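You operate a simulated robot arm through the tools that you are given. There is no shell and no other tool.

You are at the controls of a simulated two-armed robot. One attempt, no reset.

Task
Mount the green top injector from the long yellow rack in the green tester.
Fine: clamp it, braided hose on its steel stub, clear hose on its brass stub, black plug in, hood closed.

Only the result counts: the job must be done as asked and must still hold three seconds after the hand-in. Knocking over, shifting, dropping, spilling or breaking anything else fails it.

Robot
Two 7-joint arms with fingered hands on one trunk that stands fixed in place. Base frame: the origin is at the foot of the trunk, x ahead of it, y to its left, z up; the work surface is at about z = 0.903. Units: m, degrees, N and s.
The left shoulder is at [0.07, 0.166, 1.243], the right one opposite. With the tool pointing down near the work surface each hand reaches from about 0.1 to 0.96 m from the base axis, measured 20 degrees to its own side. Payload 4.1 kg a hand.
Tool frame (each hand has its own): the origin (TCP) lies between the finger pads and is the grasp point; the fingertips stand 0.032 m ahead of it; z points along the fingers, y is the line along which they close. Largest opening 0.108 m; the body of the gripper starts 0.038 m behind the TCP. The gripper is a hand of 4 fingers: y runs from the thumb to the fingers, the wrist lies at [-0.016, -0.108, -0.186] in the tool frame, and closing takes about 1.5 s.
Orientation is told as [roll, pitch, yaw] about the base's x, y, z axes, in that order, counted from this pose: with the fingers straight down and the wrist toward the robot, the tool's x, y and z point along [0, 1, 0], [1, 0, 0] and [0, 0, -1] of the base frame.

Tools
- The arms move only by the tool send_rows. It takes "left_moves", "right_moves" or both (then of equal length, played together; a hand with none holds still); each is one flat list of numbers, 6 for each row, row after row: the shift along the tool's x, y, z in m, then the turn, a rotation vector about the tool's x, y, z in degrees. In form: [tx, ty, tz, rx, ry, rz, tx, ty, tz, rx, ry, rz, ...]. A call has 1 to 20 rows; each row is the pose to reach, as a shift and turn from the pose commanded when the call began, along the tool's axes at that moment. "left_jaw" and "right_jaw" are, for a hand that has rows, the opening, from 0 (shut) to 1 (fully open), set as the call begins (left out, the last holds). Each row takes 0.2 s and may step no farther than 0.05 m and 8.6 degrees from the row before; otherwise, or with a gripper value out of range, the whole call is refused. A pose out of reach is approached as far as the arm can. The call stops where the force on the tool passes 40 N (or 10 N more than at its start, if that is more) or the arm is blocked; 0.2 s more then pass. The fingers move at their own pace (about 0.045 m/s each) and stop on an object; they squeeze with about 21 N. The grip force told is the motor's: it shows also when the fingers shut on nothing. Time passes only in rows, and 0.2 s behind the last, so rows that repeat a pose let the fingers close. It gives the time, the measured TCP pose, the force on the tool (base axes), the opening and the grip force at its end, in the units of the frame above (readings bear some noise), with the torque about the TCP (base axes, N m) and any sound that the robot's microphone picked up.
- Cameras (640 x 400 px; columns grow to the right, rows downward): "scene" is now at [0.1383, 0.0306, 1.4913]; the picture's right is [0.32, -0.95, 0.00], its down [-0.37, -0.13, -0.92] and it looks along [0.87, 0.29, -0.39] (base axes); focal length 214 px, centre (320, 200). "left" rides on the left gripper at [-0.064, -0.093, -0.131] in its tool frame; the picture's right is [-0.80, -0.28, 0.53], its down [0.55, -0.71, 0.45] and it looks along [0.25, 0.65, 0.72] (tool axes); focal length 247 px, centre (320, 200). "right" rides on the right gripper at [0.064, -0.093, -0.132] in its tool frame; the picture's right is [-0.80, 0.28, -0.53], its down [-0.55, -0.71, 0.45] and it looks along [-0.25, 0.65, 0.72] (tool axes); focal length 247 px, centre (320, 200). There is no depth. A picture from a camera that has moved, and an enlarged one, comes with that camera's place and axes in the base frame and with its lens.
- get_image(camera): a new picture of that camera. No time passes.
- slide_trunk(by): slides the trunk up (or, below 0, down) by that many m; the arms and the scene camera ride with it, the base frame stays. It gives what a move gives, with no picture.
- move_fingers(index, middle, ring, thumb_bend, hand): sets how far each is bent, from 0 (flat) to 1 (curled in); at 0.3 the hand is open as for a grip, at 0.7 the pads meet at the TCP. One left out holds its place. A second passes; each finger stops where it meets its share of the squeeze, and holds until it gets a number again. A gripper value or a shape takes the hand back. It gives what a move gives, with no picture; readings hold the bend of each and the force on the fingers (four entries, about 0 where the hand has none), thumb and palm.
- hand_shape(shape, hand): the hand has 4 fingers and takes this shape, open, in about a second: jaw (thumb against the fingers, like two jaws); tri (thumb and two fingers); tip (a fingertip pinch); poke (one finger out to press); point (the index stretched); flat (the hand flat); cup (the hand cupped); fist (a fist). The gripper value then closes the fingers along that shape, each until it touches; the sizes above hold for jaw. It gives what a move gives, with no picture.
- pan_tilt(pan, tilt): turns the head with the scene camera to pan (to the left, within 86 degrees either way) and tilt (down, from -29 to 69), counted from straight ahead of the robot. It gives what a move gives.
- inspect(camera, box): a new picture of the part [left, top, right, bottom] of that camera's present view, enlarged. No time passes.
- hand_in(): hands the job in; it is judged then, once.

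Places have to be worked out from the pictures, the camera data and where the tool is seen. Open the grippers and draw the arms clear of the work before you hand the job in, unless the task says otherwise.

The tools are called after ">>>" as name(argument=value, ...) on one line, values as JSON. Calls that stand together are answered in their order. send_rows: Moves the arms, as the interface text tells. Its arguments: {"type":"object","properties":{"left_moves":{"type":"array","items":{"type":"number"}},"left_jaw":{"type":"number"},"right_moves":{"type":"array","items":{"type":"number"}},"right_jaw":{"type":"number"}},"required":[]} The other tools are called the same way: slide_trunk (by) slides the trunk up or down; hand_shape (shape, hand) gives the hand a shape; move_fingers (index, middle, ring, thumb_bend, hand) moves the fingers one by one; pan_tilt (pan, tilt) turns the head that bears the scene camera; get_image (camera) takes a picture; inspect (camera, box) takes an enlarged picture of a part of a camera's view; hand_in () hands the job in.

At the start:

```text
time_s: 0.0
left_tool_pos: [0.4028, 0.4741, 1.3823]
left_ee_rot: [0.0, 0.0, -0.1]
left_ft_force: [0.4, 0.0, 0.0]
left_wrist_torque: [-0.01, 0.02, -0.01]
left_width: 0.1078
left_grip_force: 0.0
left_shape: jaw
left_bend: [0.3, 0.3, 0.3, 0.3]
left_finger forces: [0.0, 0.1, 0.0, 0.0, 0.0, 0.1]
right_tool_pos: [0.6221, -0.0534, 1.3378]
right_ee_rot: [0.0, 0.0, 0.0]
right_ft_force: [0.1, -0.3, -0.8]
right_wrist_torque: [0.0, 0.01, 0.02]
right_width: 0.1078
right_grip_force: 0.1
right_shape: jaw
right_bend: [0.3, 0.3, 0.3, 0.3]
right_finger forces: [0.0, 0.1, 0.0, 0.1, 0.1, 0.0]
trunk travel left (down, up): [-0.75, 0.19]
head pan, tilt: [18.5, 23.2]
```

scene: 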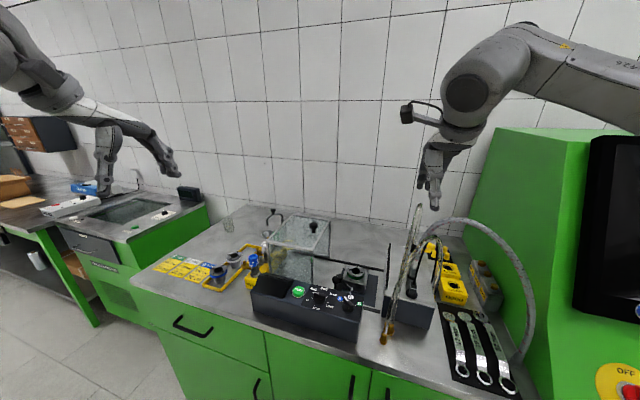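
right: 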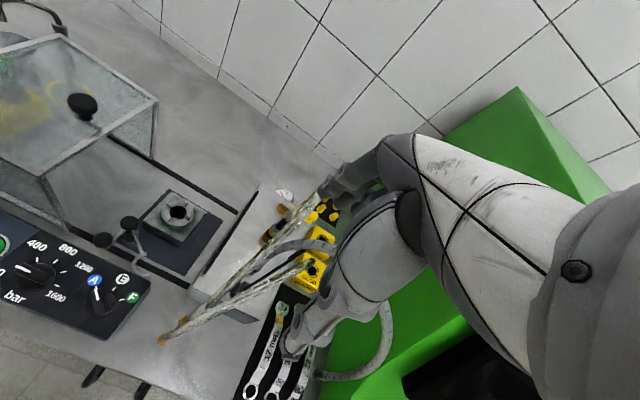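
left: 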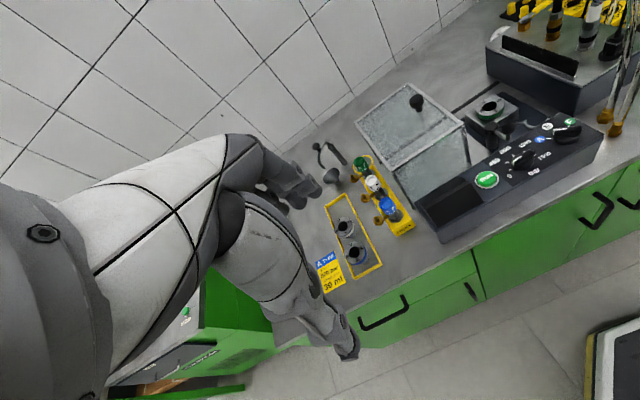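

I'll start by looking closely at the scene: the yellow rack, the tester and the hoses.

>>> inspect(camera="scene", box=[120, 190, 280, 310])

>>> inspect(camera="scene", box=[240, 190, 400, 350])

>>> inspect(camera="scene", box=[360, 190, 540, 390])

>>> inspect(camera="left", box=[300, 130, 440, 300])

>>> inspect(camera="left", box=[350, 60, 640, 250])

>>> inspect(camera="right", box=[0, 60, 340, 400])

```text
3.33 times, centred on (200, 250) of scene
camera zoom: at [0.1383, 0.0306, 1.4913], right [0.32, -0.95, 0.0], down [-0.37, -0.13, -0.92], along [0.87, 0.29, -0.39], focal length 715 px, centre (720, 33)
```

zoom: 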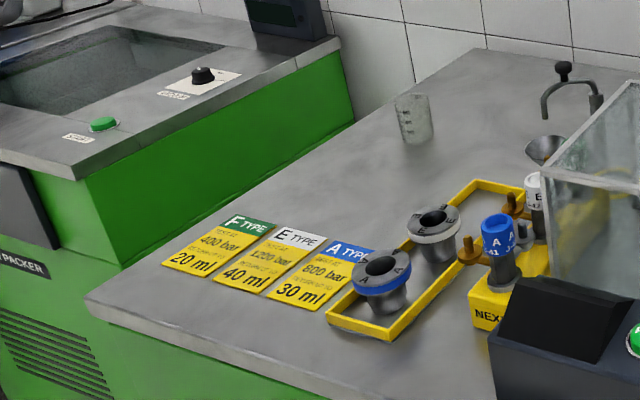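

```text
2.50 times, centred on (320, 270) of scene
camera zoom: at [0.1383, 0.0306, 1.4913], right [0.32, -0.95, 0.0], down [-0.37, -0.13, -0.92], along [0.87, 0.29, -0.39], focal length 536 px, centre (320, 25)
```

zoom: 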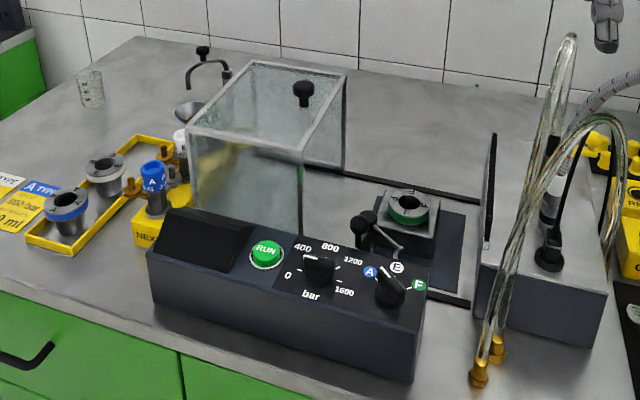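

```text
2.00 times, centred on (450, 290) of scene
camera zoom: at [0.1383, 0.0306, 1.4913], right [0.32, -0.95, 0.0], down [-0.37, -0.13, -0.92], along [0.87, 0.29, -0.39], focal length 429 px, centre (60, 20)
```

zoom: 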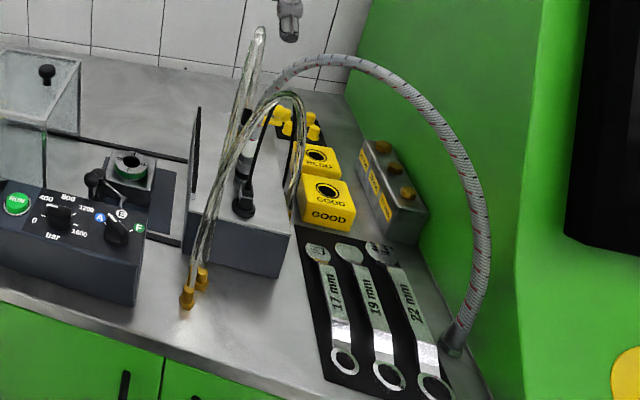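

```text
2.35 times, centred on (370, 215) of left
camera zoom: at [0.3101, 0.41, 1.5127], right [-0.28, -0.8, -0.53], down [-0.7, 0.55, -0.45], along [0.65, 0.25, -0.72], focal length 581 px, centre (202, 165)
```

zoom: 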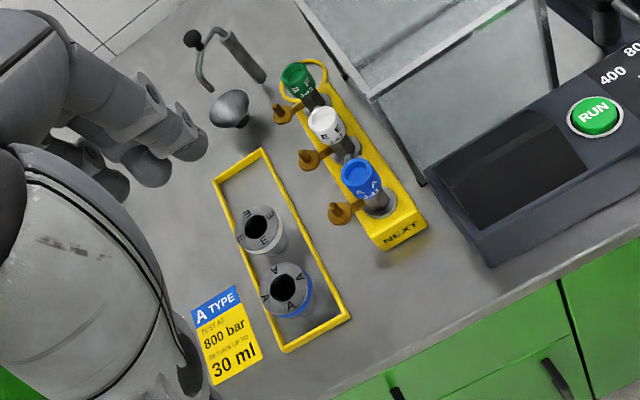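

```text
2.11 times, centred on (495, 155) of left
camera zoom: at [0.3101, 0.41, 1.5127], right [-0.28, -0.8, -0.53], down [-0.7, 0.55, -0.45], along [0.65, 0.25, -0.72], focal length 520 px, centre (-48, 295)
```

zoom: 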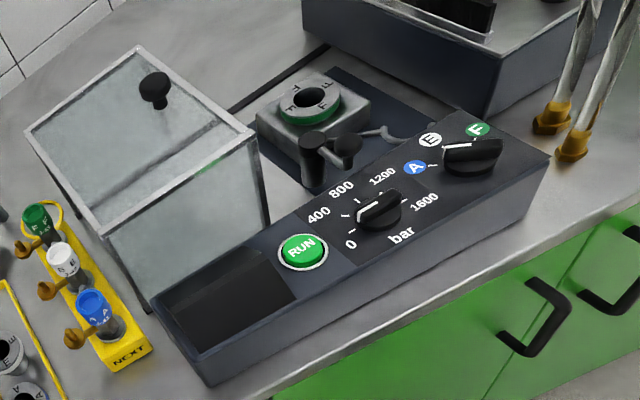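

```text
1.18 times, centred on (170, 230) of right
camera zoom: at [0.5288, 0.0114, 1.4682], right [0.28, -0.8, 0.53], down [-0.71, -0.55, -0.45], along [0.65, -0.25, -0.72], focal length 291 px, centre (496, 165)
```

zoom: 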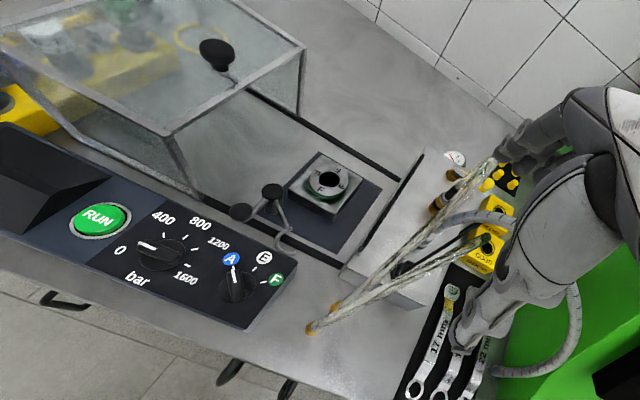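

The rack labelled NEXT holds green, white and blue injectors, and the tester nest already has a green ring. I'll pan the head for a full survey.

>>> pan_tilt(pan=-10, tilt=40)

```text
time_s: 0.9
left_tool_pos: [0.4019, 0.4735, 1.3824]
left_ee_rot: [0.0, -0.1, -0.2]
left_ft_force: [0.6, 0.6, 0.4]
left_wrist_torque: [-0.02, -0.04, 0.03]
left_width: 0.1075
left_grip_force: 0.1
left_shape: jaw
left_bend: [0.3, 0.3, 0.3, 0.3]
left_finger forces: [0.1, 0.0, 0.1, 0.0, 0.1, 0.0]
right_tool_pos: [0.6218, -0.0534, 1.3391]
right_ee_rot: [0.0, -0.1, 0.0]
right_ft_force: [-0.5, -0.2, 0.7]
right_wrist_torque: [0.0, -0.03, 0.0]
right_width: 0.1076
right_grip_force: 0.2
right_shape: jaw
right_bend: [0.3, 0.3, 0.3, 0.3]
right_finger forces: [0.0, 0.1, 0.0, 0.1, 0.1, 0.0]
trunk travel left (down, up): [-0.75, 0.19]
head pan, tilt: [-10.0, 40.0]
```

Now I take the new picture from the head and zoom on the hoses and tester.

>>> get_image(camera="scene")

>>> inspect(camera="scene", box=[160, 60, 400, 210])

>>> inspect(camera="scene", box=[60, 60, 260, 260])

```text
taken
camera scene: at [0.1342, -0.0135, 1.4652], right [-0.17, -0.98, 0.0], down [-0.63, 0.11, -0.77], along [0.75, -0.13, -0.64], focal length 214 px, centre (320, 200)
```

scene: 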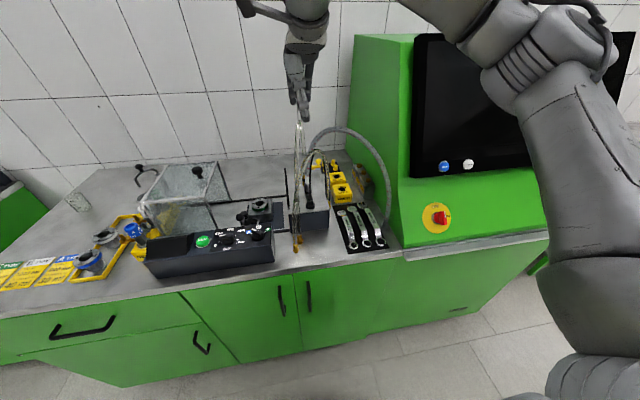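

```text
2.67 times, centred on (280, 135) of scene
camera zoom: at [0.1342, -0.0135, 1.4652], right [-0.17, -0.98, 0.0], down [-0.63, 0.11, -0.77], along [0.75, -0.13, -0.64], focal length 572 px, centre (427, 373)
```

zoom: 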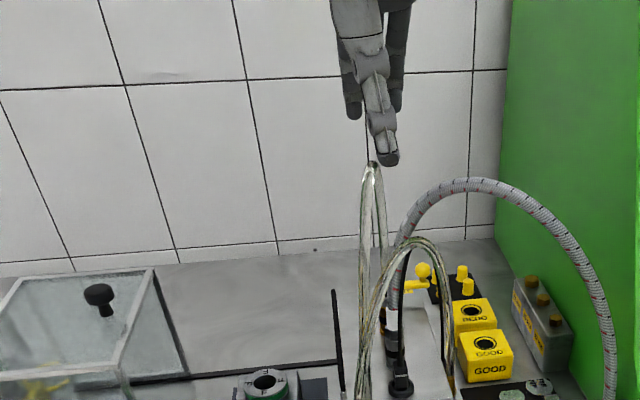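

```text
2.00 times, centred on (160, 160) of scene
camera zoom: at [0.1342, -0.0135, 1.4652], right [-0.17, -0.98, 0.0], down [-0.63, 0.11, -0.77], along [0.75, -0.13, -0.64], focal length 429 px, centre (640, 280)
```

zoom: 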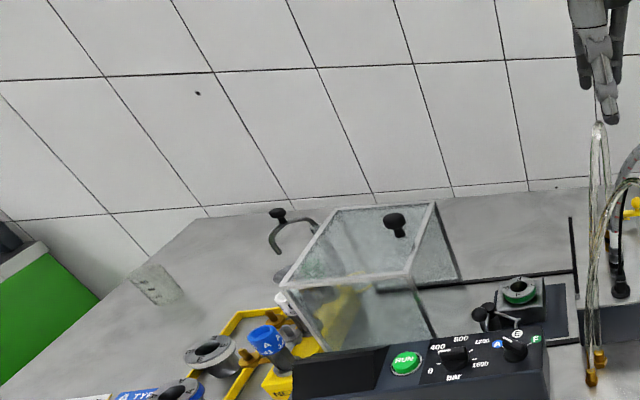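

Zooming in harder on the individual parts: nest and clamp, the manifold box and the hose ends.

>>> inspect(camera="scene", box=[220, 180, 290, 260])

>>> inspect(camera="scene", box=[280, 120, 350, 190])

>>> inspect(camera="scene", box=[280, 180, 350, 260])

>>> inspect(camera="right", box=[90, 180, 250, 350])

>>> inspect(camera="right", box=[200, 170, 360, 290])

```text
5.00 times, centred on (255, 220) of scene
camera zoom: at [0.1342, -0.0135, 1.4652], right [-0.17, -0.98, 0.0], down [-0.63, 0.11, -0.77], along [0.75, -0.13, -0.64], focal length 1072 px, centre (645, 100)
```

zoom: 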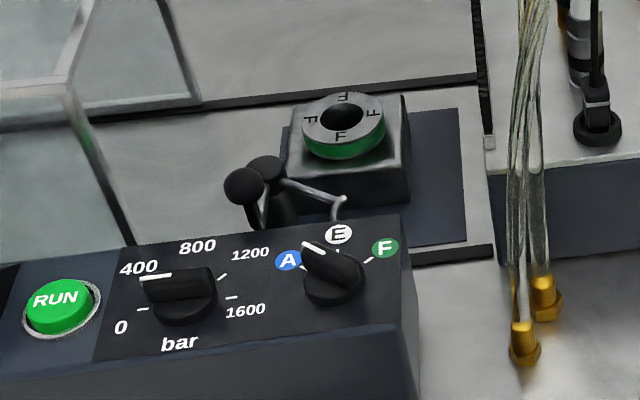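

```text
5.71 times, centred on (315, 155) of scene
camera zoom: at [0.1342, -0.0135, 1.4652], right [-0.17, -0.98, 0.0], down [-0.63, 0.11, -0.77], along [0.75, -0.13, -0.64], focal length 1226 px, centre (349, 457)
```

zoom: 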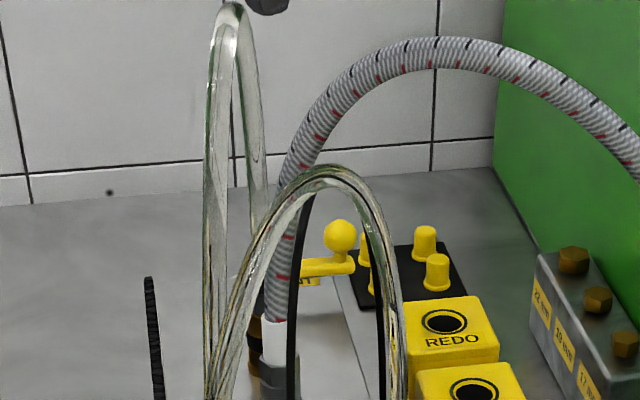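

```text
5.00 times, centred on (315, 220) of scene
camera zoom: at [0.1342, -0.0135, 1.4652], right [-0.17, -0.98, 0.0], down [-0.63, 0.11, -0.77], along [0.75, -0.13, -0.64], focal length 1072 px, centre (345, 100)
```

zoom: 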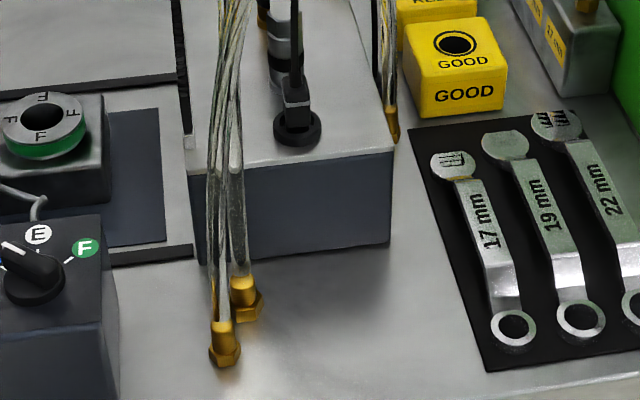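

```text
2.35 times, centred on (170, 265) of right
camera zoom: at [0.5288, 0.0115, 1.4682], right [0.28, -0.8, 0.53], down [-0.71, -0.55, -0.45], along [0.65, -0.25, -0.72], focal length 581 px, centre (673, 47)
```

zoom: 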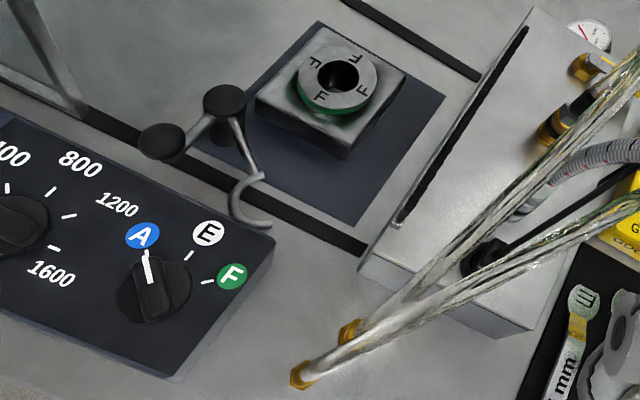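

```text
3.33 times, centred on (280, 230) of right
camera zoom: at [0.5288, 0.0115, 1.4682], right [0.28, -0.8, 0.53], down [-0.71, -0.55, -0.45], along [0.65, -0.25, -0.72], focal length 823 px, centre (453, 100)
```

zoom: 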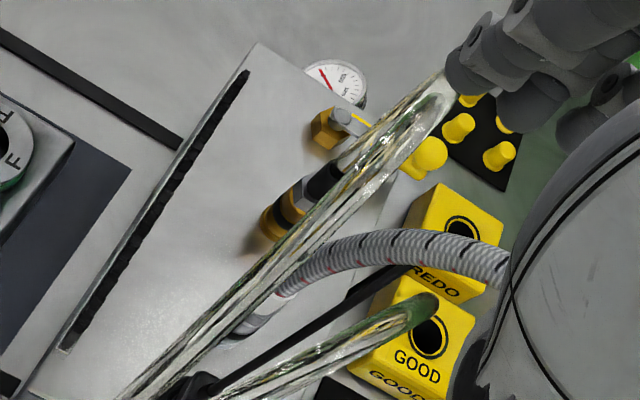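

Closer view of the injectors, the adaptors and the small stand from the left camera.

>>> inspect(camera="left", box=[340, 140, 420, 240])

>>> inspect(camera="left", box=[460, 60, 580, 160])

>>> inspect(camera="left", box=[500, 0, 640, 140])

>>> inspect(camera="left", box=[350, 140, 390, 180])

```text
4.00 times, centred on (380, 190) of left
camera zoom: at [0.3101, 0.4101, 1.5127], right [-0.28, -0.8, -0.53], down [-0.7, 0.55, -0.45], along [0.65, 0.25, -0.72], focal length 988 px, centre (80, 240)
```

zoom: 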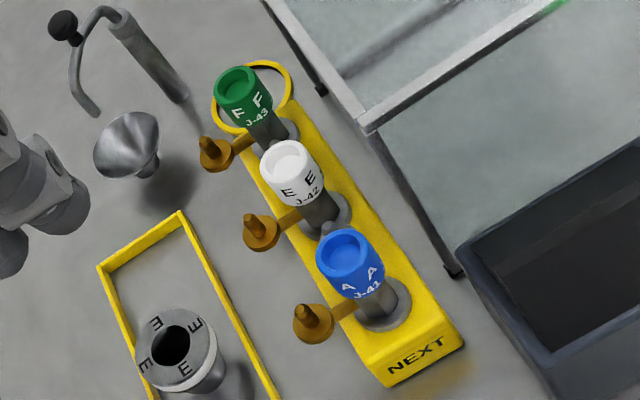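

```text
4.00 times, centred on (520, 110) of left
camera zoom: at [0.3101, 0.4101, 1.5127], right [-0.28, -0.8, -0.53], down [-0.7, 0.55, -0.45], along [0.65, 0.25, -0.72], focal length 988 px, centre (-480, 560)
```

zoom: 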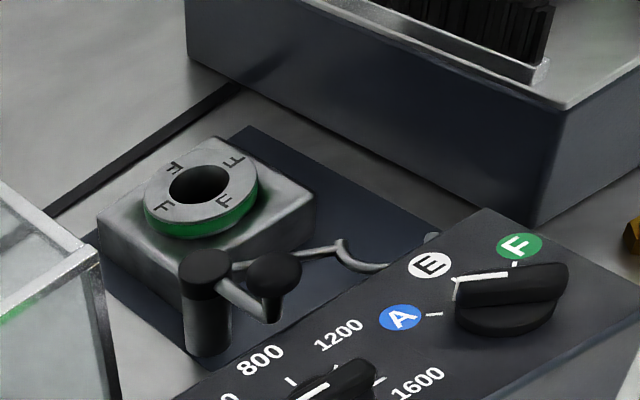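

```text
2.86 times, centred on (570, 70) of left
camera zoom: at [0.3101, 0.4101, 1.5127], right [-0.28, -0.8, -0.53], down [-0.7, 0.55, -0.45], along [0.65, 0.25, -0.72], focal length 706 px, centre (-394, 571)
```

zoom: 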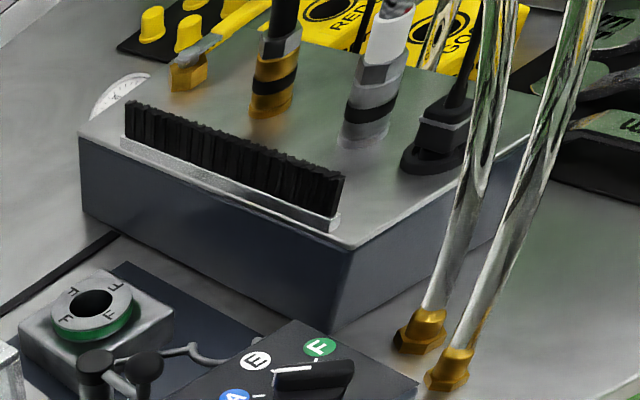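

```text
10.00 times, centred on (370, 160) of left
camera zoom: at [0.3101, 0.4101, 1.5127], right [-0.28, -0.8, -0.53], down [-0.7, 0.55, -0.45], along [0.65, 0.25, -0.72], focal length 2470 px, centre (-180, 600)
```

zoom: 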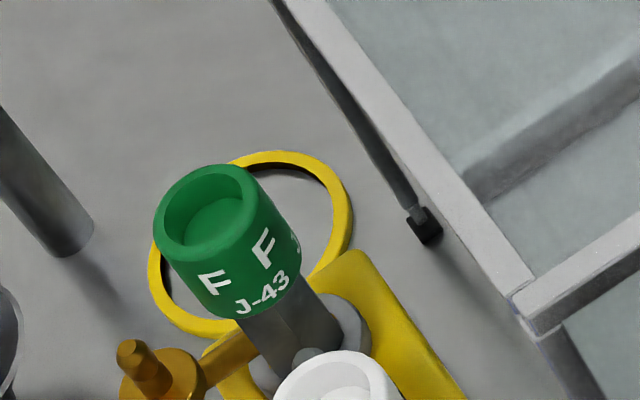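

The injector has a green cap, a grey body and a brass side arm. Now high zooms on the parked hoses/plug on the manifold box.

>>> inspect(camera="scene", box=[286, 165, 336, 215])

>>> inspect(camera="scene", box=[280, 215, 320, 260])

>>> inspect(camera="scene", box=[100, 200, 180, 270])

>>> inspect(camera="right", box=[240, 170, 320, 230])

>>> inspect(camera="right", box=[150, 290, 230, 350])

```text
8.00 times, centred on (311, 190) of scene
camera zoom: at [0.1342, -0.0135, 1.4652], right [-0.17, -0.98, 0.0], down [-0.63, 0.11, -0.77], along [0.75, -0.13, -0.64], focal length 1716 px, centre (392, 280)
```

zoom: 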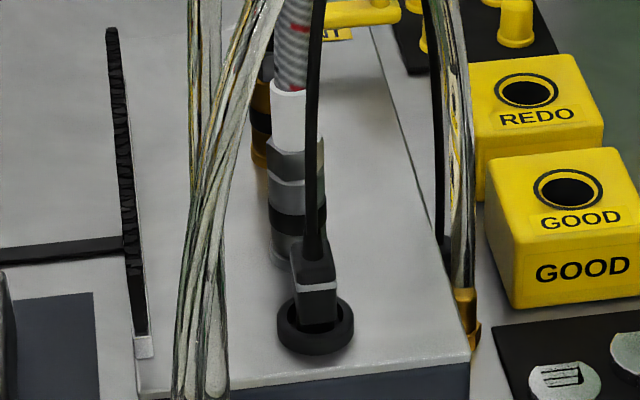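

```text
8.89 times, centred on (300, 238) of scene
camera zoom: at [0.1342, -0.0135, 1.4652], right [-0.17, -0.98, 0.0], down [-0.63, 0.11, -0.77], along [0.75, -0.13, -0.64], focal length 1906 px, centre (498, -133)
```

zoom: 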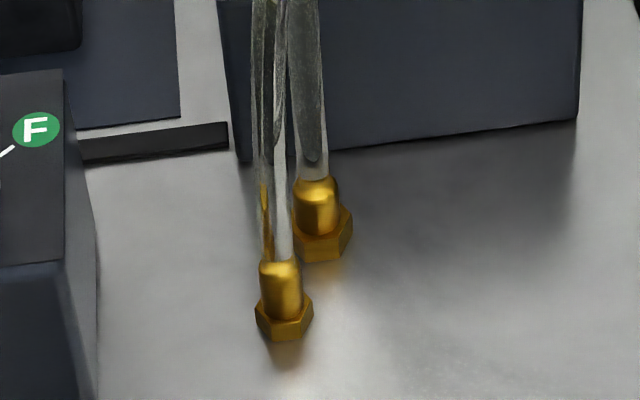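

```text
5.71 times, centred on (140, 235) of scene
camera zoom: at [0.1342, -0.0135, 1.4652], right [-0.17, -0.98, 0.0], down [-0.63, 0.11, -0.77], along [0.75, -0.13, -0.64], focal length 1226 px, centre (1349, 0)
```

zoom: 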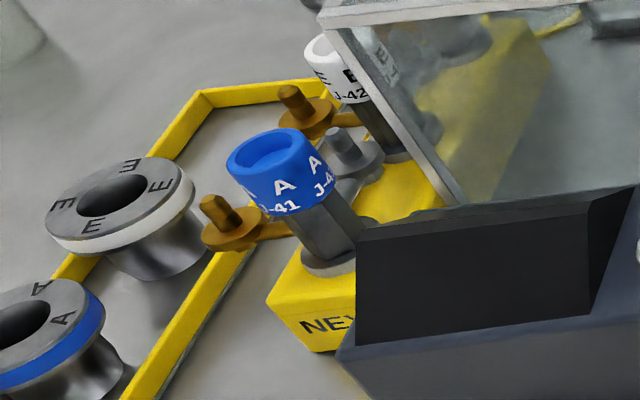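

```text
6.67 times, centred on (280, 200) of right
camera zoom: at [0.5288, 0.0115, 1.4682], right [0.28, -0.8, 0.53], down [-0.71, -0.55, -0.45], along [0.65, -0.25, -0.72], focal length 1646 px, centre (587, 200)
```

zoom: 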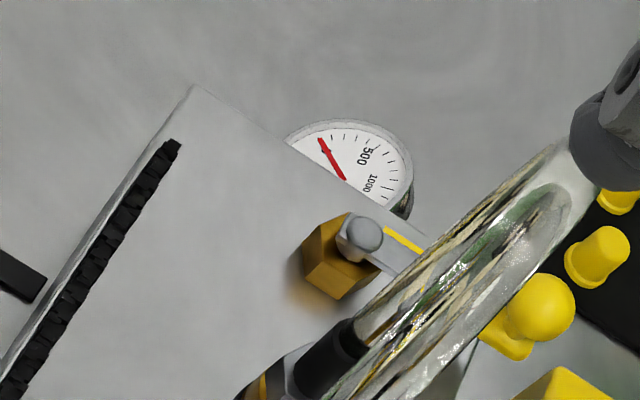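

```text
6.67 times, centred on (190, 320) of right
camera zoom: at [0.5288, 0.0115, 1.4682], right [0.28, -0.8, 0.53], down [-0.71, -0.55, -0.45], along [0.65, -0.25, -0.72], focal length 1646 px, centre (1187, -600)
```

zoom: 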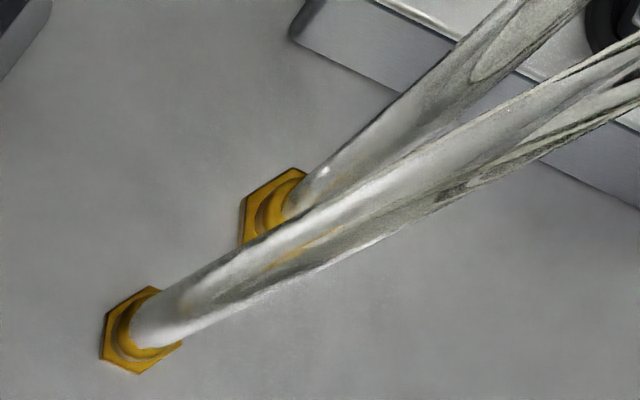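

From two-view triangulation: blue/white/green caps sit at x≈0.63/0.71/0.795, y≈0.433, cap top z≈1.02, and the nest is at about (0.75, 0.10, 0.955). I move the left hand to the left and lower for a second viewpoint on the rack.

>>> send_rows(left_moves=[0.025, 0.02, 0.026, 0, 0, 0, 0.05, 0.04, 0.052, 0, 0, 0, 0.076, 0.06, 0.08, 0, 0, 0, 0.1, 0.08, 0.106, 0, 0, 0, 0.1265, 0.098, 0.132, 0, 0, 0, 0.1265, 0.098, 0.132, 0, 0, 0])

```text
time_s: 2.3
left_tool_pos: [0.4986, 0.6, 1.2502]
left_ee_rot: [0.1, 0.0, -0.1]
left_ft_force: [-0.2, 0.4, 0.0]
left_wrist_torque: [0.03, -0.01, 0.01]
left_width: 0.1078
left_grip_force: 0.1
left_shape: jaw
left_bend: [0.3, 0.3, 0.3, 0.3]
left_finger forces: [0.1, 0.0, 0.0, 0.0, 0.1, 0.1]
right_tool_pos: [0.6213, -0.0552, 1.337]
right_ee_rot: [0.0, -0.1, 0.0]
right_ft_force: [-0.6, 0.0, 0.6]
right_wrist_torque: [-0.01, 0.02, -0.01]
right_width: 0.1078
right_grip_force: 0.1
right_shape: jaw
right_bend: [0.3, 0.3, 0.3, 0.3]
right_finger forces: [0.1, 0.0, 0.0, 0.0, 0.0, 0.0]
trunk travel left (down, up): [-0.75, 0.19]
head pan, tilt: [-10.0, 40.0]
```

Viewing the rack from this new pose.

>>> get_image(camera="left")

>>> inspect(camera="left", box=[370, 80, 450, 150])

```text
taken
camera left: at [0.4057, 0.5357, 1.3803], right [-0.28, -0.8, -0.53], down [-0.7, 0.55, -0.45], along [0.65, 0.25, -0.72], focal length 247 px, centre (320, 200)
```

left: 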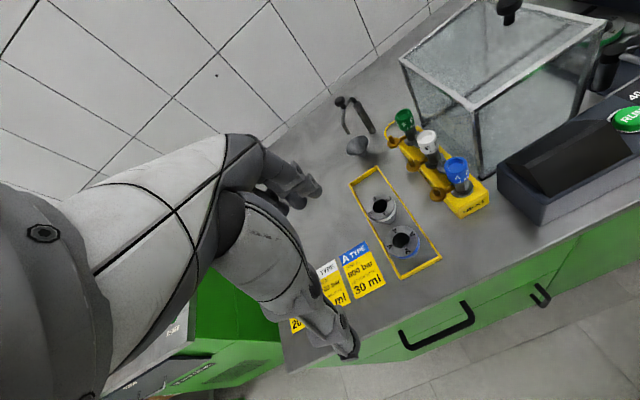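

```text
5.71 times, centred on (410, 115) of left
camera zoom: at [0.4057, 0.5357, 1.3803], right [-0.28, -0.8, -0.53], down [-0.7, 0.55, -0.45], along [0.65, 0.25, -0.72], focal length 1411 px, centre (-194, 686)
```

zoom: 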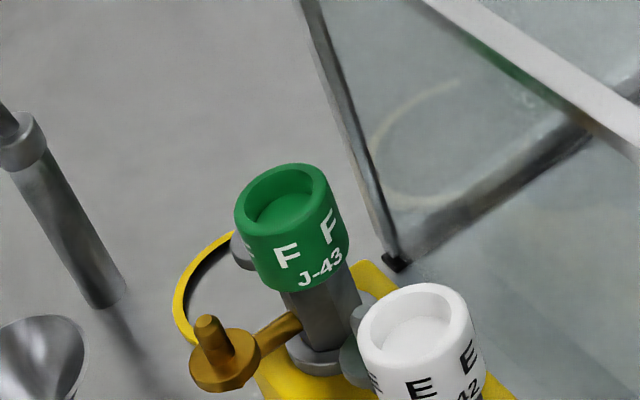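

Triangulated: green cap top centre ≈ (0.789, 0.435, 1.025), brass stub tip ≈ (0.787, 0.475, 0.997), steel stub about 40 mm toward +x. I check how the fingers are laid out on the hands.

>>> inspect(camera="scene", box=[260, 20, 340, 130])

>>> inspect(camera="left", box=[200, 120, 380, 370])

>>> inspect(camera="right", box=[260, 120, 440, 360])

```text
3.64 times, centred on (300, 75) of scene
camera zoom: at [0.1336, -0.0144, 1.4652], right [-0.17, -0.98, 0.0], down [-0.63, 0.11, -0.77], along [0.75, -0.13, -0.64], focal length 780 px, centre (393, 654)
```

zoom: 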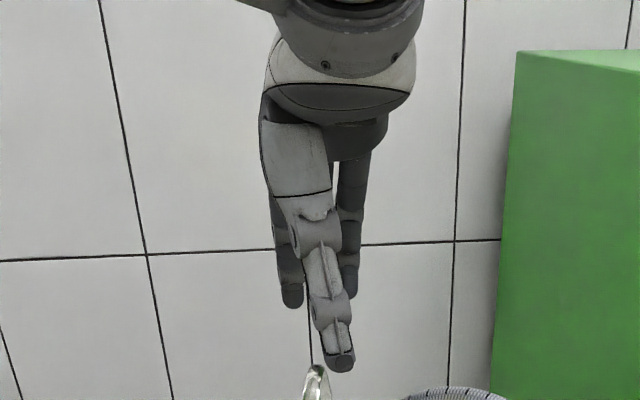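

```text
1.60 times, centred on (290, 245) of left
camera zoom: at [0.4057, 0.5357, 1.3803], right [-0.28, -0.8, -0.53], down [-0.7, 0.55, -0.45], along [0.65, 0.25, -0.72], focal length 395 px, centre (368, 128)
```

zoom: 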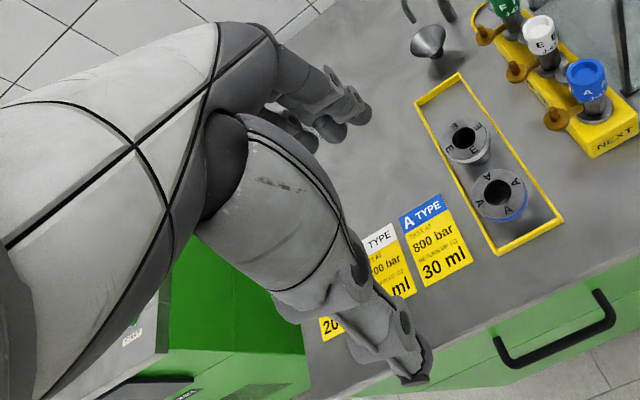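

```text
1.67 times, centred on (350, 240) of right
camera zoom: at [0.5281, 0.0107, 1.4685], right [0.28, -0.8, 0.53], down [-0.71, -0.55, -0.45], along [0.65, -0.25, -0.72], focal length 412 px, centre (270, 133)
```

zoom: 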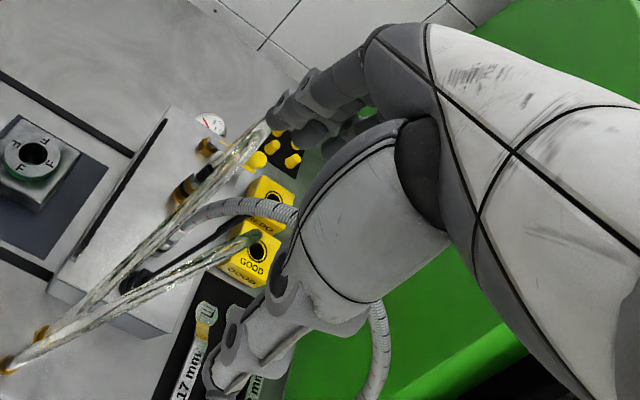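

The couplings on the manifold come out at about x=0.66 (plug), 0.72 (steel), 0.78 (brass), y≈-0.07, box top z≈1.0. Let me check the rest of the room and look at the clamp in detail.

>>> inspect(camera="scene", box=[232, 190, 282, 235])

>>> inspect(camera="right", box=[110, 190, 200, 260])

>>> pan_tilt(pan=40, tilt=35)

>>> get_image(camera="scene")

>>> inspect(camera="scene", box=[230, 130, 350, 240])

```text
8.89 times, centred on (257, 212) of scene
camera zoom: at [0.1336, -0.0144, 1.4652], right [-0.17, -0.98, 0.0], down [-0.63, 0.11, -0.77], along [0.75, -0.13, -0.64], focal length 1906 px, centre (880, 89)
```

zoom: 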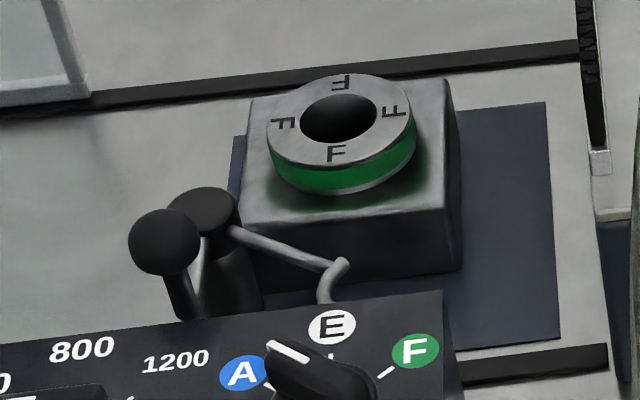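

```text
5.71 times, centred on (155, 225) of right
camera zoom: at [0.5281, 0.0107, 1.4685], right [0.28, -0.8, 0.53], down [-0.71, -0.55, -0.45], along [0.65, -0.25, -0.72], focal length 1411 px, centre (1263, 57)
```

zoom: 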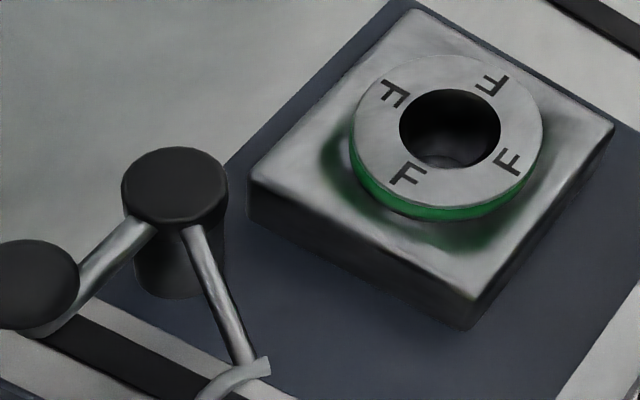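

```text
time_s: 3.5
left_tool_pos: [0.4997, 0.6003, 1.2489]
left_ee_rot: [0.1, -0.1, -0.1]
left_ft_force: [-0.3, 0.8, 0.9]
left_wrist_torque: [-0.02, -0.03, 0.01]
left_width: 0.1078
left_grip_force: 0.0
left_shape: jaw
left_bend: [0.3, 0.3, 0.3, 0.3]
left_finger forces: [0.0, 0.1, 0.0, 0.0, 0.0, 0.1]
right_tool_pos: [0.6219, -0.053, 1.3377]
right_ee_rot: [0.1, -0.1, 0.0]
right_ft_force: [-0.5, 0.5, -0.2]
right_wrist_torque: [-0.01, -0.01, -0.02]
right_width: 0.1077
right_grip_force: 0.0
right_shape: jaw
right_bend: [0.3, 0.3, 0.3, 0.3]
right_finger forces: [0.1, 0.0, 0.1, 0.1, 0.1, 0.1]
trunk travel left (down, up): [-0.75, 0.19]
head pan, tilt: [40.0, 35.0]
```

```text
taken
camera scene: at [0.1179, 0.0576, 1.4727], right [0.64, -0.77, 0.0], down [-0.44, -0.37, -0.82], along [0.63, 0.53, -0.57], focal length 214 px, centre (320, 200)
```

scene: 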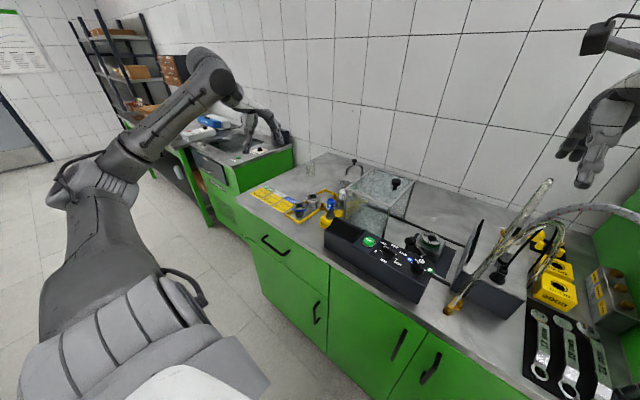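

```text
3.64 times, centred on (290, 185) of scene
camera zoom: at [0.1179, 0.0576, 1.4727], right [0.64, -0.77, 0.0], down [-0.44, -0.37, -0.82], along [0.63, 0.53, -0.57], focal length 780 px, centre (429, 254)
```

zoom: 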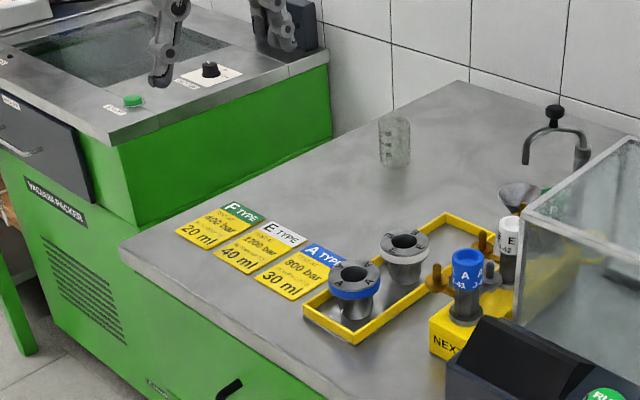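

Clamp: post ≈ (0.688, 0.148), ball handle ≈ (0.642, 0.150, 0.99), fork ≈ (0.661, 0.10, 0.945); it should swing counter-clockwise over the nest. I draw the right hand up and back to get an unobstructed view of the hoses.

>>> send_rows(right_moves=[0, 0, -0.05, 0, 0, 0, 0, -0.03, -0.08, 0, 0, 0, 0, -0.07, -0.1, 0, 0, 0, 0, -0.11, -0.1, 0, 0, 0, -0.04, -0.14, -0.1, 0, 0, 0, -0.08, -0.16, -0.1, 0, 0, 0, -0.12, -0.18, -0.1, 0, 0, 0, -0.16, -0.2, -0.1, 0, 0, 0])

>>> pan_tilt(pan=-5, tilt=35)

>>> get_image(camera="scene")

>>> get_image(camera="right")

```text
time_s: 5.3
left_tool_pos: [0.4977, 0.5964, 1.2506]
left_ee_rot: [0.2, -0.2, -0.2]
left_ft_force: [-0.3, 0.4, -0.6]
left_wrist_torque: [-0.01, 0.0, 0.01]
left_width: 0.1079
left_grip_force: 0.0
left_shape: jaw
left_bend: [0.3, 0.3, 0.3, 0.3]
left_finger forces: [0.1, 0.0, 0.1, 0.0, 0.0, 0.1]
right_tool_pos: [0.4207, -0.219, 1.4352]
right_ee_rot: [0.1, 0.0, 0.0]
right_ft_force: [-0.2, 0.0, 0.8]
right_wrist_torque: [0.01, -0.01, 0.05]
right_width: 0.1077
right_grip_force: 0.0
right_shape: jaw
right_bend: [0.3, 0.3, 0.3, 0.3]
right_finger forces: [0.1, 0.0, 0.1, 0.0, 0.0, 0.0]
trunk travel left (down, up): [-0.75, 0.19]
head pan, tilt: [40.0, 35.0]
```

```text
time_s: 6.4
left_tool_pos: [0.4983, 0.6006, 1.2495]
left_ee_rot: [0.0, 0.0, -0.1]
left_ft_force: [0.8, 0.5, 0.3]
left_wrist_torque: [0.01, 0.0, 0.0]
left_width: 0.1079
left_grip_force: 0.1
left_shape: jaw
left_bend: [0.3, 0.3, 0.3, 0.3]
left_finger forces: [0.1, 0.0, 0.1, 0.1, 0.0, 0.1]
right_tool_pos: [0.4236, -0.2153, 1.4351]
right_ee_rot: [0.0, 0.0, 0.1]
right_ft_force: [0.3, -0.4, -0.1]
right_wrist_torque: [-0.01, 0.03, -0.03]
right_width: 0.1077
right_grip_force: 0.0
right_shape: jaw
right_bend: [0.3, 0.3, 0.3, 0.3]
right_finger forces: [0.0, 0.0, 0.0, 0.1, 0.0, 0.0]
trunk travel left (down, up): [-0.75, 0.19]
head pan, tilt: [-5.0, 35.0]
```

```text
taken
camera scene: at [0.1379, -0.0069, 1.4728], right [-0.09, -1.0, 0.0], down [-0.57, 0.05, -0.82], along [0.82, -0.07, -0.57], focal length 214 px, centre (320, 200)
```

scene: 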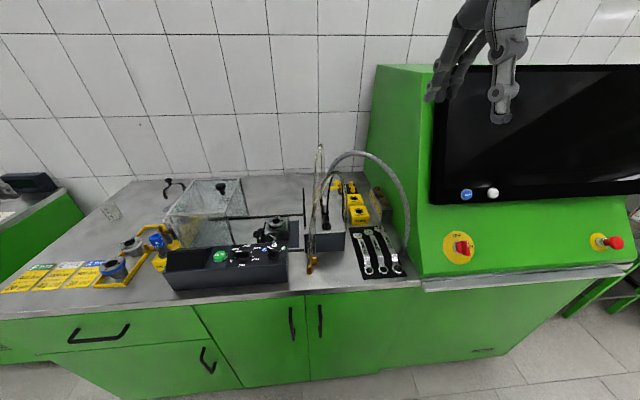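

```text
taken
camera right: at [0.3296, -0.1508, 1.5658], right [0.28, -0.8, 0.53], down [-0.71, -0.55, -0.45], along [0.65, -0.25, -0.72], focal length 247 px, centre (320, 200)
```

right: 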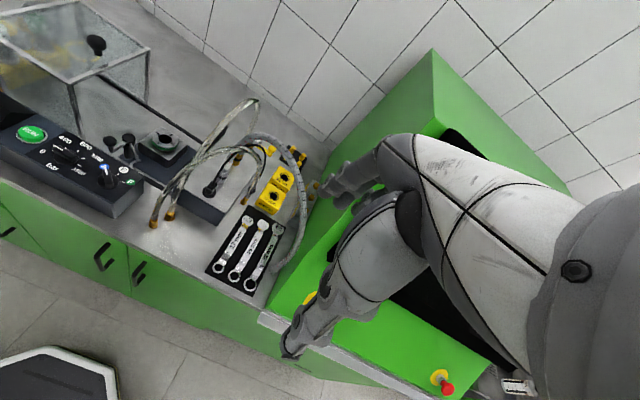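

Zooming the right camera on the hoses and manifold from this new angle.

>>> inspect(camera="right", box=[140, 85, 320, 240])

>>> inspect(camera="right", box=[190, 120, 270, 200])

>>> inspect(camera="scene", box=[295, 140, 375, 230])

```text
2.58 times, centred on (230, 162) of right
camera zoom: at [0.3296, -0.1508, 1.5658], right [0.28, -0.8, 0.53], down [-0.71, -0.55, -0.45], along [0.65, -0.25, -0.72], focal length 637 px, centre (552, 297)
```

zoom: 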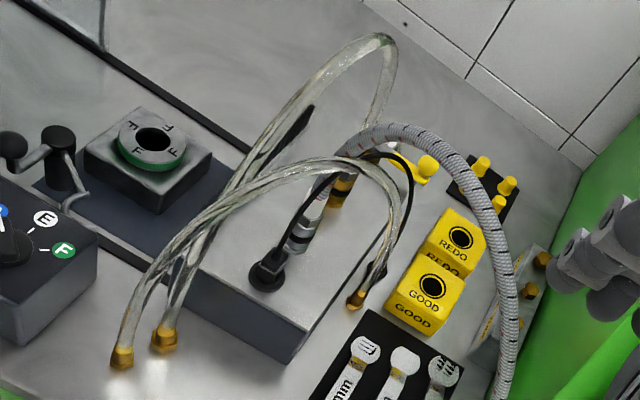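

```text
5.00 times, centred on (230, 160) of right
camera zoom: at [0.3296, -0.1508, 1.5658], right [0.28, -0.8, 0.53], down [-0.71, -0.55, -0.45], along [0.65, -0.25, -0.72], focal length 1235 px, centre (770, 400)
```

zoom: 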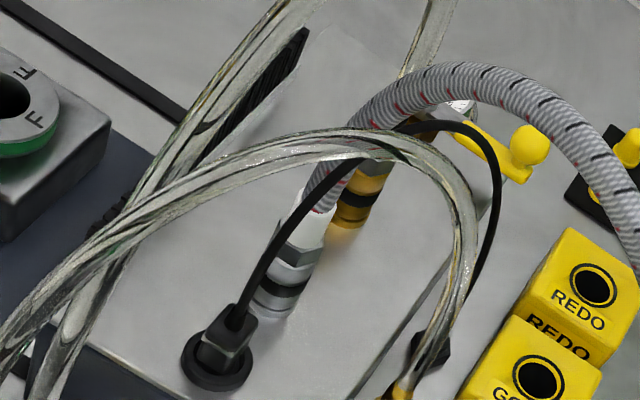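

```text
4.44 times, centred on (335, 185) of scene
camera zoom: at [0.1379, -0.0069, 1.4728], right [-0.09, -1.0, 0.0], down [-0.57, 0.05, -0.82], along [0.82, -0.07, -0.57], focal length 953 px, centre (253, 267)
```

zoom: 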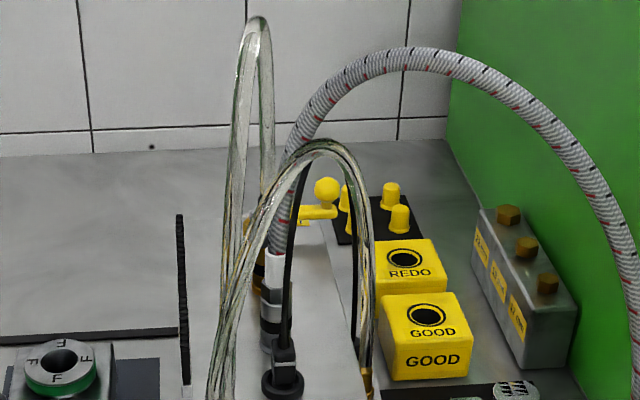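

The clear hose with the parked brass coupling is the high loop; the other clear hose is fixed. The hood's left wall is at y≈0.387 (top z≈1.09), 48 mm from the injector axis, so I'll bring the left hand over the green cap with the palm tilted 20° away from the hood.

>>> send_rows(left_moves=[-0.0206, 0.0363, 0.004, 0, -2.5, 0, -0.0412, 0.0726, 0.008, 0, -5, 0, -0.0618, 0.1089, 0.012, 0, -7.5, 0, -0.0825, 0.1452, 0.016, 0, -10, 0, -0.1031, 0.1815, 0.02, 0, -12.5, 0, -0.1237, 0.2178, 0.024, 0, -15, 0, -0.1443, 0.2541, 0.028, 0, -17.5, 0, -0.165, 0.29, 0.03, 0, -20, 0, -0.165, 0.29, 0.03, 0, -20, 0], left_jaw=0.7)

>>> pan_tilt(pan=30, tilt=25)

>>> get_image(camera="scene")

>>> get_image(camera="left")

```text
time_s: 8.4
left_tool_pos: [0.7915, 0.4347, 1.2179]
left_ee_rot: [-20.1, -0.1, -0.2]
left_ft_force: [-0.9, 0.3, -0.1]
left_wrist_torque: [-0.04, -0.04, -0.04]
left_width: 0.0759
left_grip_force: 0.0
left_shape: jaw
left_bend: [0.27, 0.37, 0.35, 0.61]
left_finger forces: [0.1, 0.0, 0.1, 0.0, 0.0, 0.0]
right_tool_pos: [0.4217, -0.2151, 1.4369]
right_ee_rot: [0.0, 0.1, 0.0]
right_ft_force: [-0.4, 1.3, -0.3]
right_wrist_torque: [-0.04, 0.03, 0.0]
right_width: 0.1076
right_grip_force: 0.0
right_shape: jaw
right_bend: [0.3, 0.3, 0.3, 0.3]
right_finger forces: [0.0, 0.0, 0.0, 0.0, 0.0, 0.0]
trunk travel left (down, up): [-0.75, 0.19]
head pan, tilt: [-5.0, 35.0]
```

```text
time_s: 9.4
left_tool_pos: [0.7922, 0.4354, 1.2182]
left_ee_rot: [-20.0, 0.0, -0.1]
left_ft_force: [0.1, 0.2, -0.1]
left_wrist_torque: [-0.01, 0.02, -0.03]
left_width: 0.0758
left_grip_force: 0.1
left_shape: jaw
left_bend: [0.27, 0.37, 0.35, 0.61]
left_finger forces: [0.0, 0.0, 0.0, 0.0, 0.0, 0.0]
right_tool_pos: [0.4234, -0.2153, 1.4359]
right_ee_rot: [0.0, 0.0, 0.0]
right_ft_force: [-0.5, -0.5, -0.1]
right_wrist_torque: [0.0, -0.02, 0.0]
right_width: 0.1078
right_grip_force: 0.1
right_shape: jaw
right_bend: [0.3, 0.3, 0.3, 0.3]
right_finger forces: [0.0, 0.0, 0.1, 0.0, 0.0, 0.0]
trunk travel left (down, up): [-0.75, 0.19]
head pan, tilt: [30.0, 25.0]
```

```text
taken
camera scene: at [0.1306, 0.0469, 1.4885], right [0.5, -0.87, 0.0], down [-0.37, -0.21, -0.91], along [0.79, 0.45, -0.42], focal length 214 px, centre (320, 200)
```

scene: 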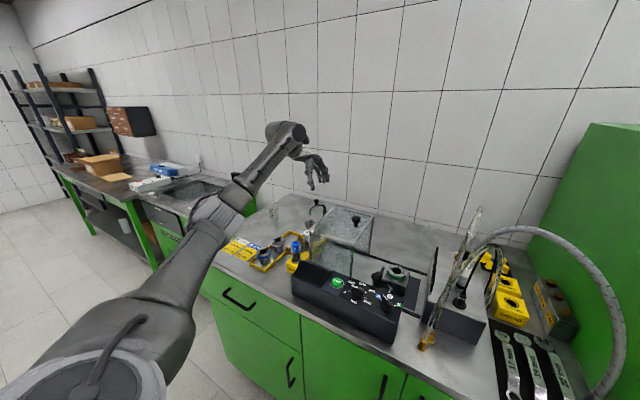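

```text
taken
camera left: at [0.6998, 0.4193, 1.3639], right [-0.28, -0.93, -0.23], down [-0.71, 0.36, -0.61], along [0.65, -0.01, -0.76], focal length 247 px, centre (320, 200)
```

left: 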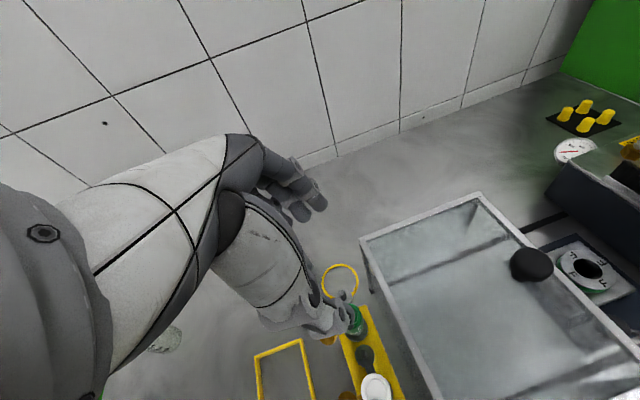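

The hand is now above the injector. I zoom in on both views to check alignment before lowering.

>>> inspect(camera="left", box=[240, 130, 420, 400])

>>> inspect(camera="scene", box=[250, 130, 390, 290])

```text
1.48 times, centred on (330, 265) of left
camera zoom: at [0.6998, 0.4193, 1.3639], right [-0.28, -0.93, -0.23], down [-0.71, 0.36, -0.61], along [0.65, -0.01, -0.76], focal length 366 px, centre (305, 104)
```

zoom: 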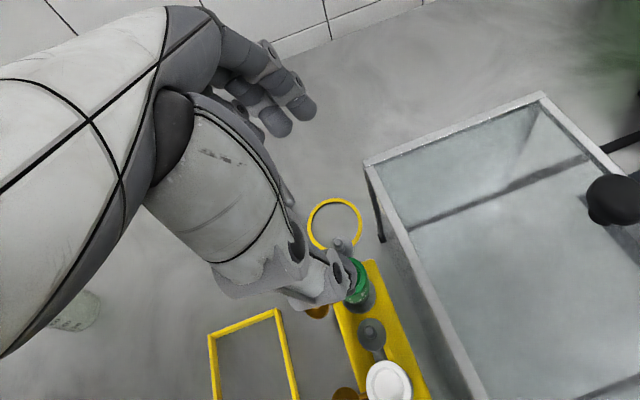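

```text
2.50 times, centred on (320, 210) of scene
camera zoom: at [0.1306, 0.0469, 1.4885], right [0.5, -0.87, 0.0], down [-0.37, -0.21, -0.91], along [0.79, 0.45, -0.42], focal length 536 px, centre (320, 175)
```

zoom: 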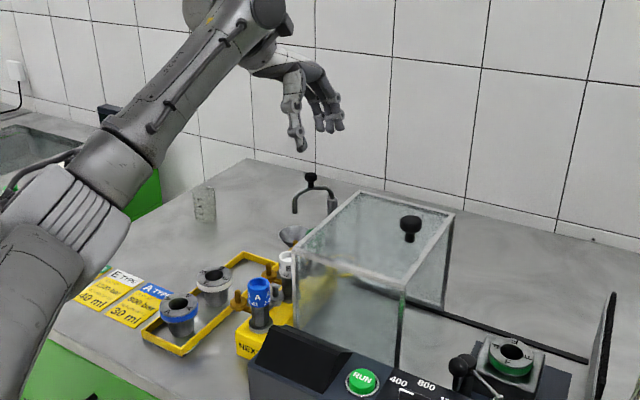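

Alignment looks right. I lower the hand to z≈1.085, just above the cap, and re-check.

>>> send_rows(left_moves=[0.0137, -0.001, 0.0376, 0, 0, 0, 0.0274, -0.002, 0.0752, 0, 0, 0, 0.041, -0.003, 0.1128, 0, 0, 0, 0.0455, -0.003, 0.125, 0, 0, 0, 0.0455, -0.003, 0.125, 0, 0, 0])

>>> inspect(camera="left", box=[240, 130, 420, 400])

>>> inspect(camera="scene", box=[270, 170, 370, 270])

```text
time_s: 10.6
left_tool_pos: [0.7878, 0.4352, 1.0852]
left_ee_rot: [-20.1, 0.0, -0.1]
left_ft_force: [0.1, 0.5, 0.4]
left_wrist_torque: [-0.01, 0.01, -0.02]
left_width: 0.0763
left_grip_force: 0.1
left_shape: jaw
left_bend: [0.27, 0.37, 0.35, 0.61]
left_finger forces: [0.1, 0.0, 0.1, 0.1, 0.1, 0.0]
right_tool_pos: [0.4234, -0.2156, 1.4364]
right_ee_rot: [-0.1, -0.1, 0.0]
right_ft_force: [-0.6, 0.5, 0.4]
right_wrist_torque: [0.03, 0.02, 0.04]
right_width: 0.1076
right_grip_force: 0.0
right_shape: jaw
right_bend: [0.3, 0.3, 0.3, 0.3]
right_finger forces: [0.0, 0.1, 0.0, 0.1, 0.0, 0.0]
trunk travel left (down, up): [-0.75, 0.19]
head pan, tilt: [30.0, 25.0]
```

```text
1.48 times, centred on (330, 265) of left
camera zoom: at [0.6951, 0.4204, 1.2312], right [-0.28, -0.93, -0.23], down [-0.71, 0.36, -0.61], along [0.65, -0.01, -0.76], focal length 366 px, centre (305, 104)
```

zoom: 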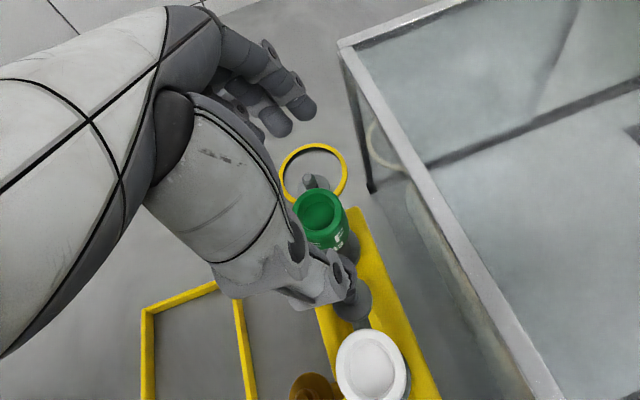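

```text
4.00 times, centred on (320, 220) of scene
camera zoom: at [0.1302, 0.0471, 1.4885], right [0.5, -0.87, 0.0], down [-0.37, -0.21, -0.91], along [0.79, 0.45, -0.42], focal length 858 px, centre (320, 120)
```

zoom: 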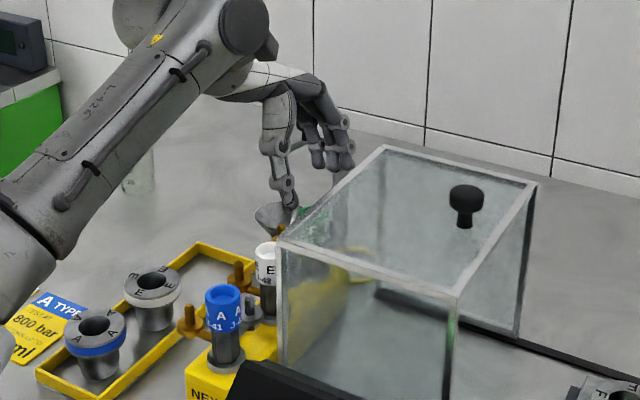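

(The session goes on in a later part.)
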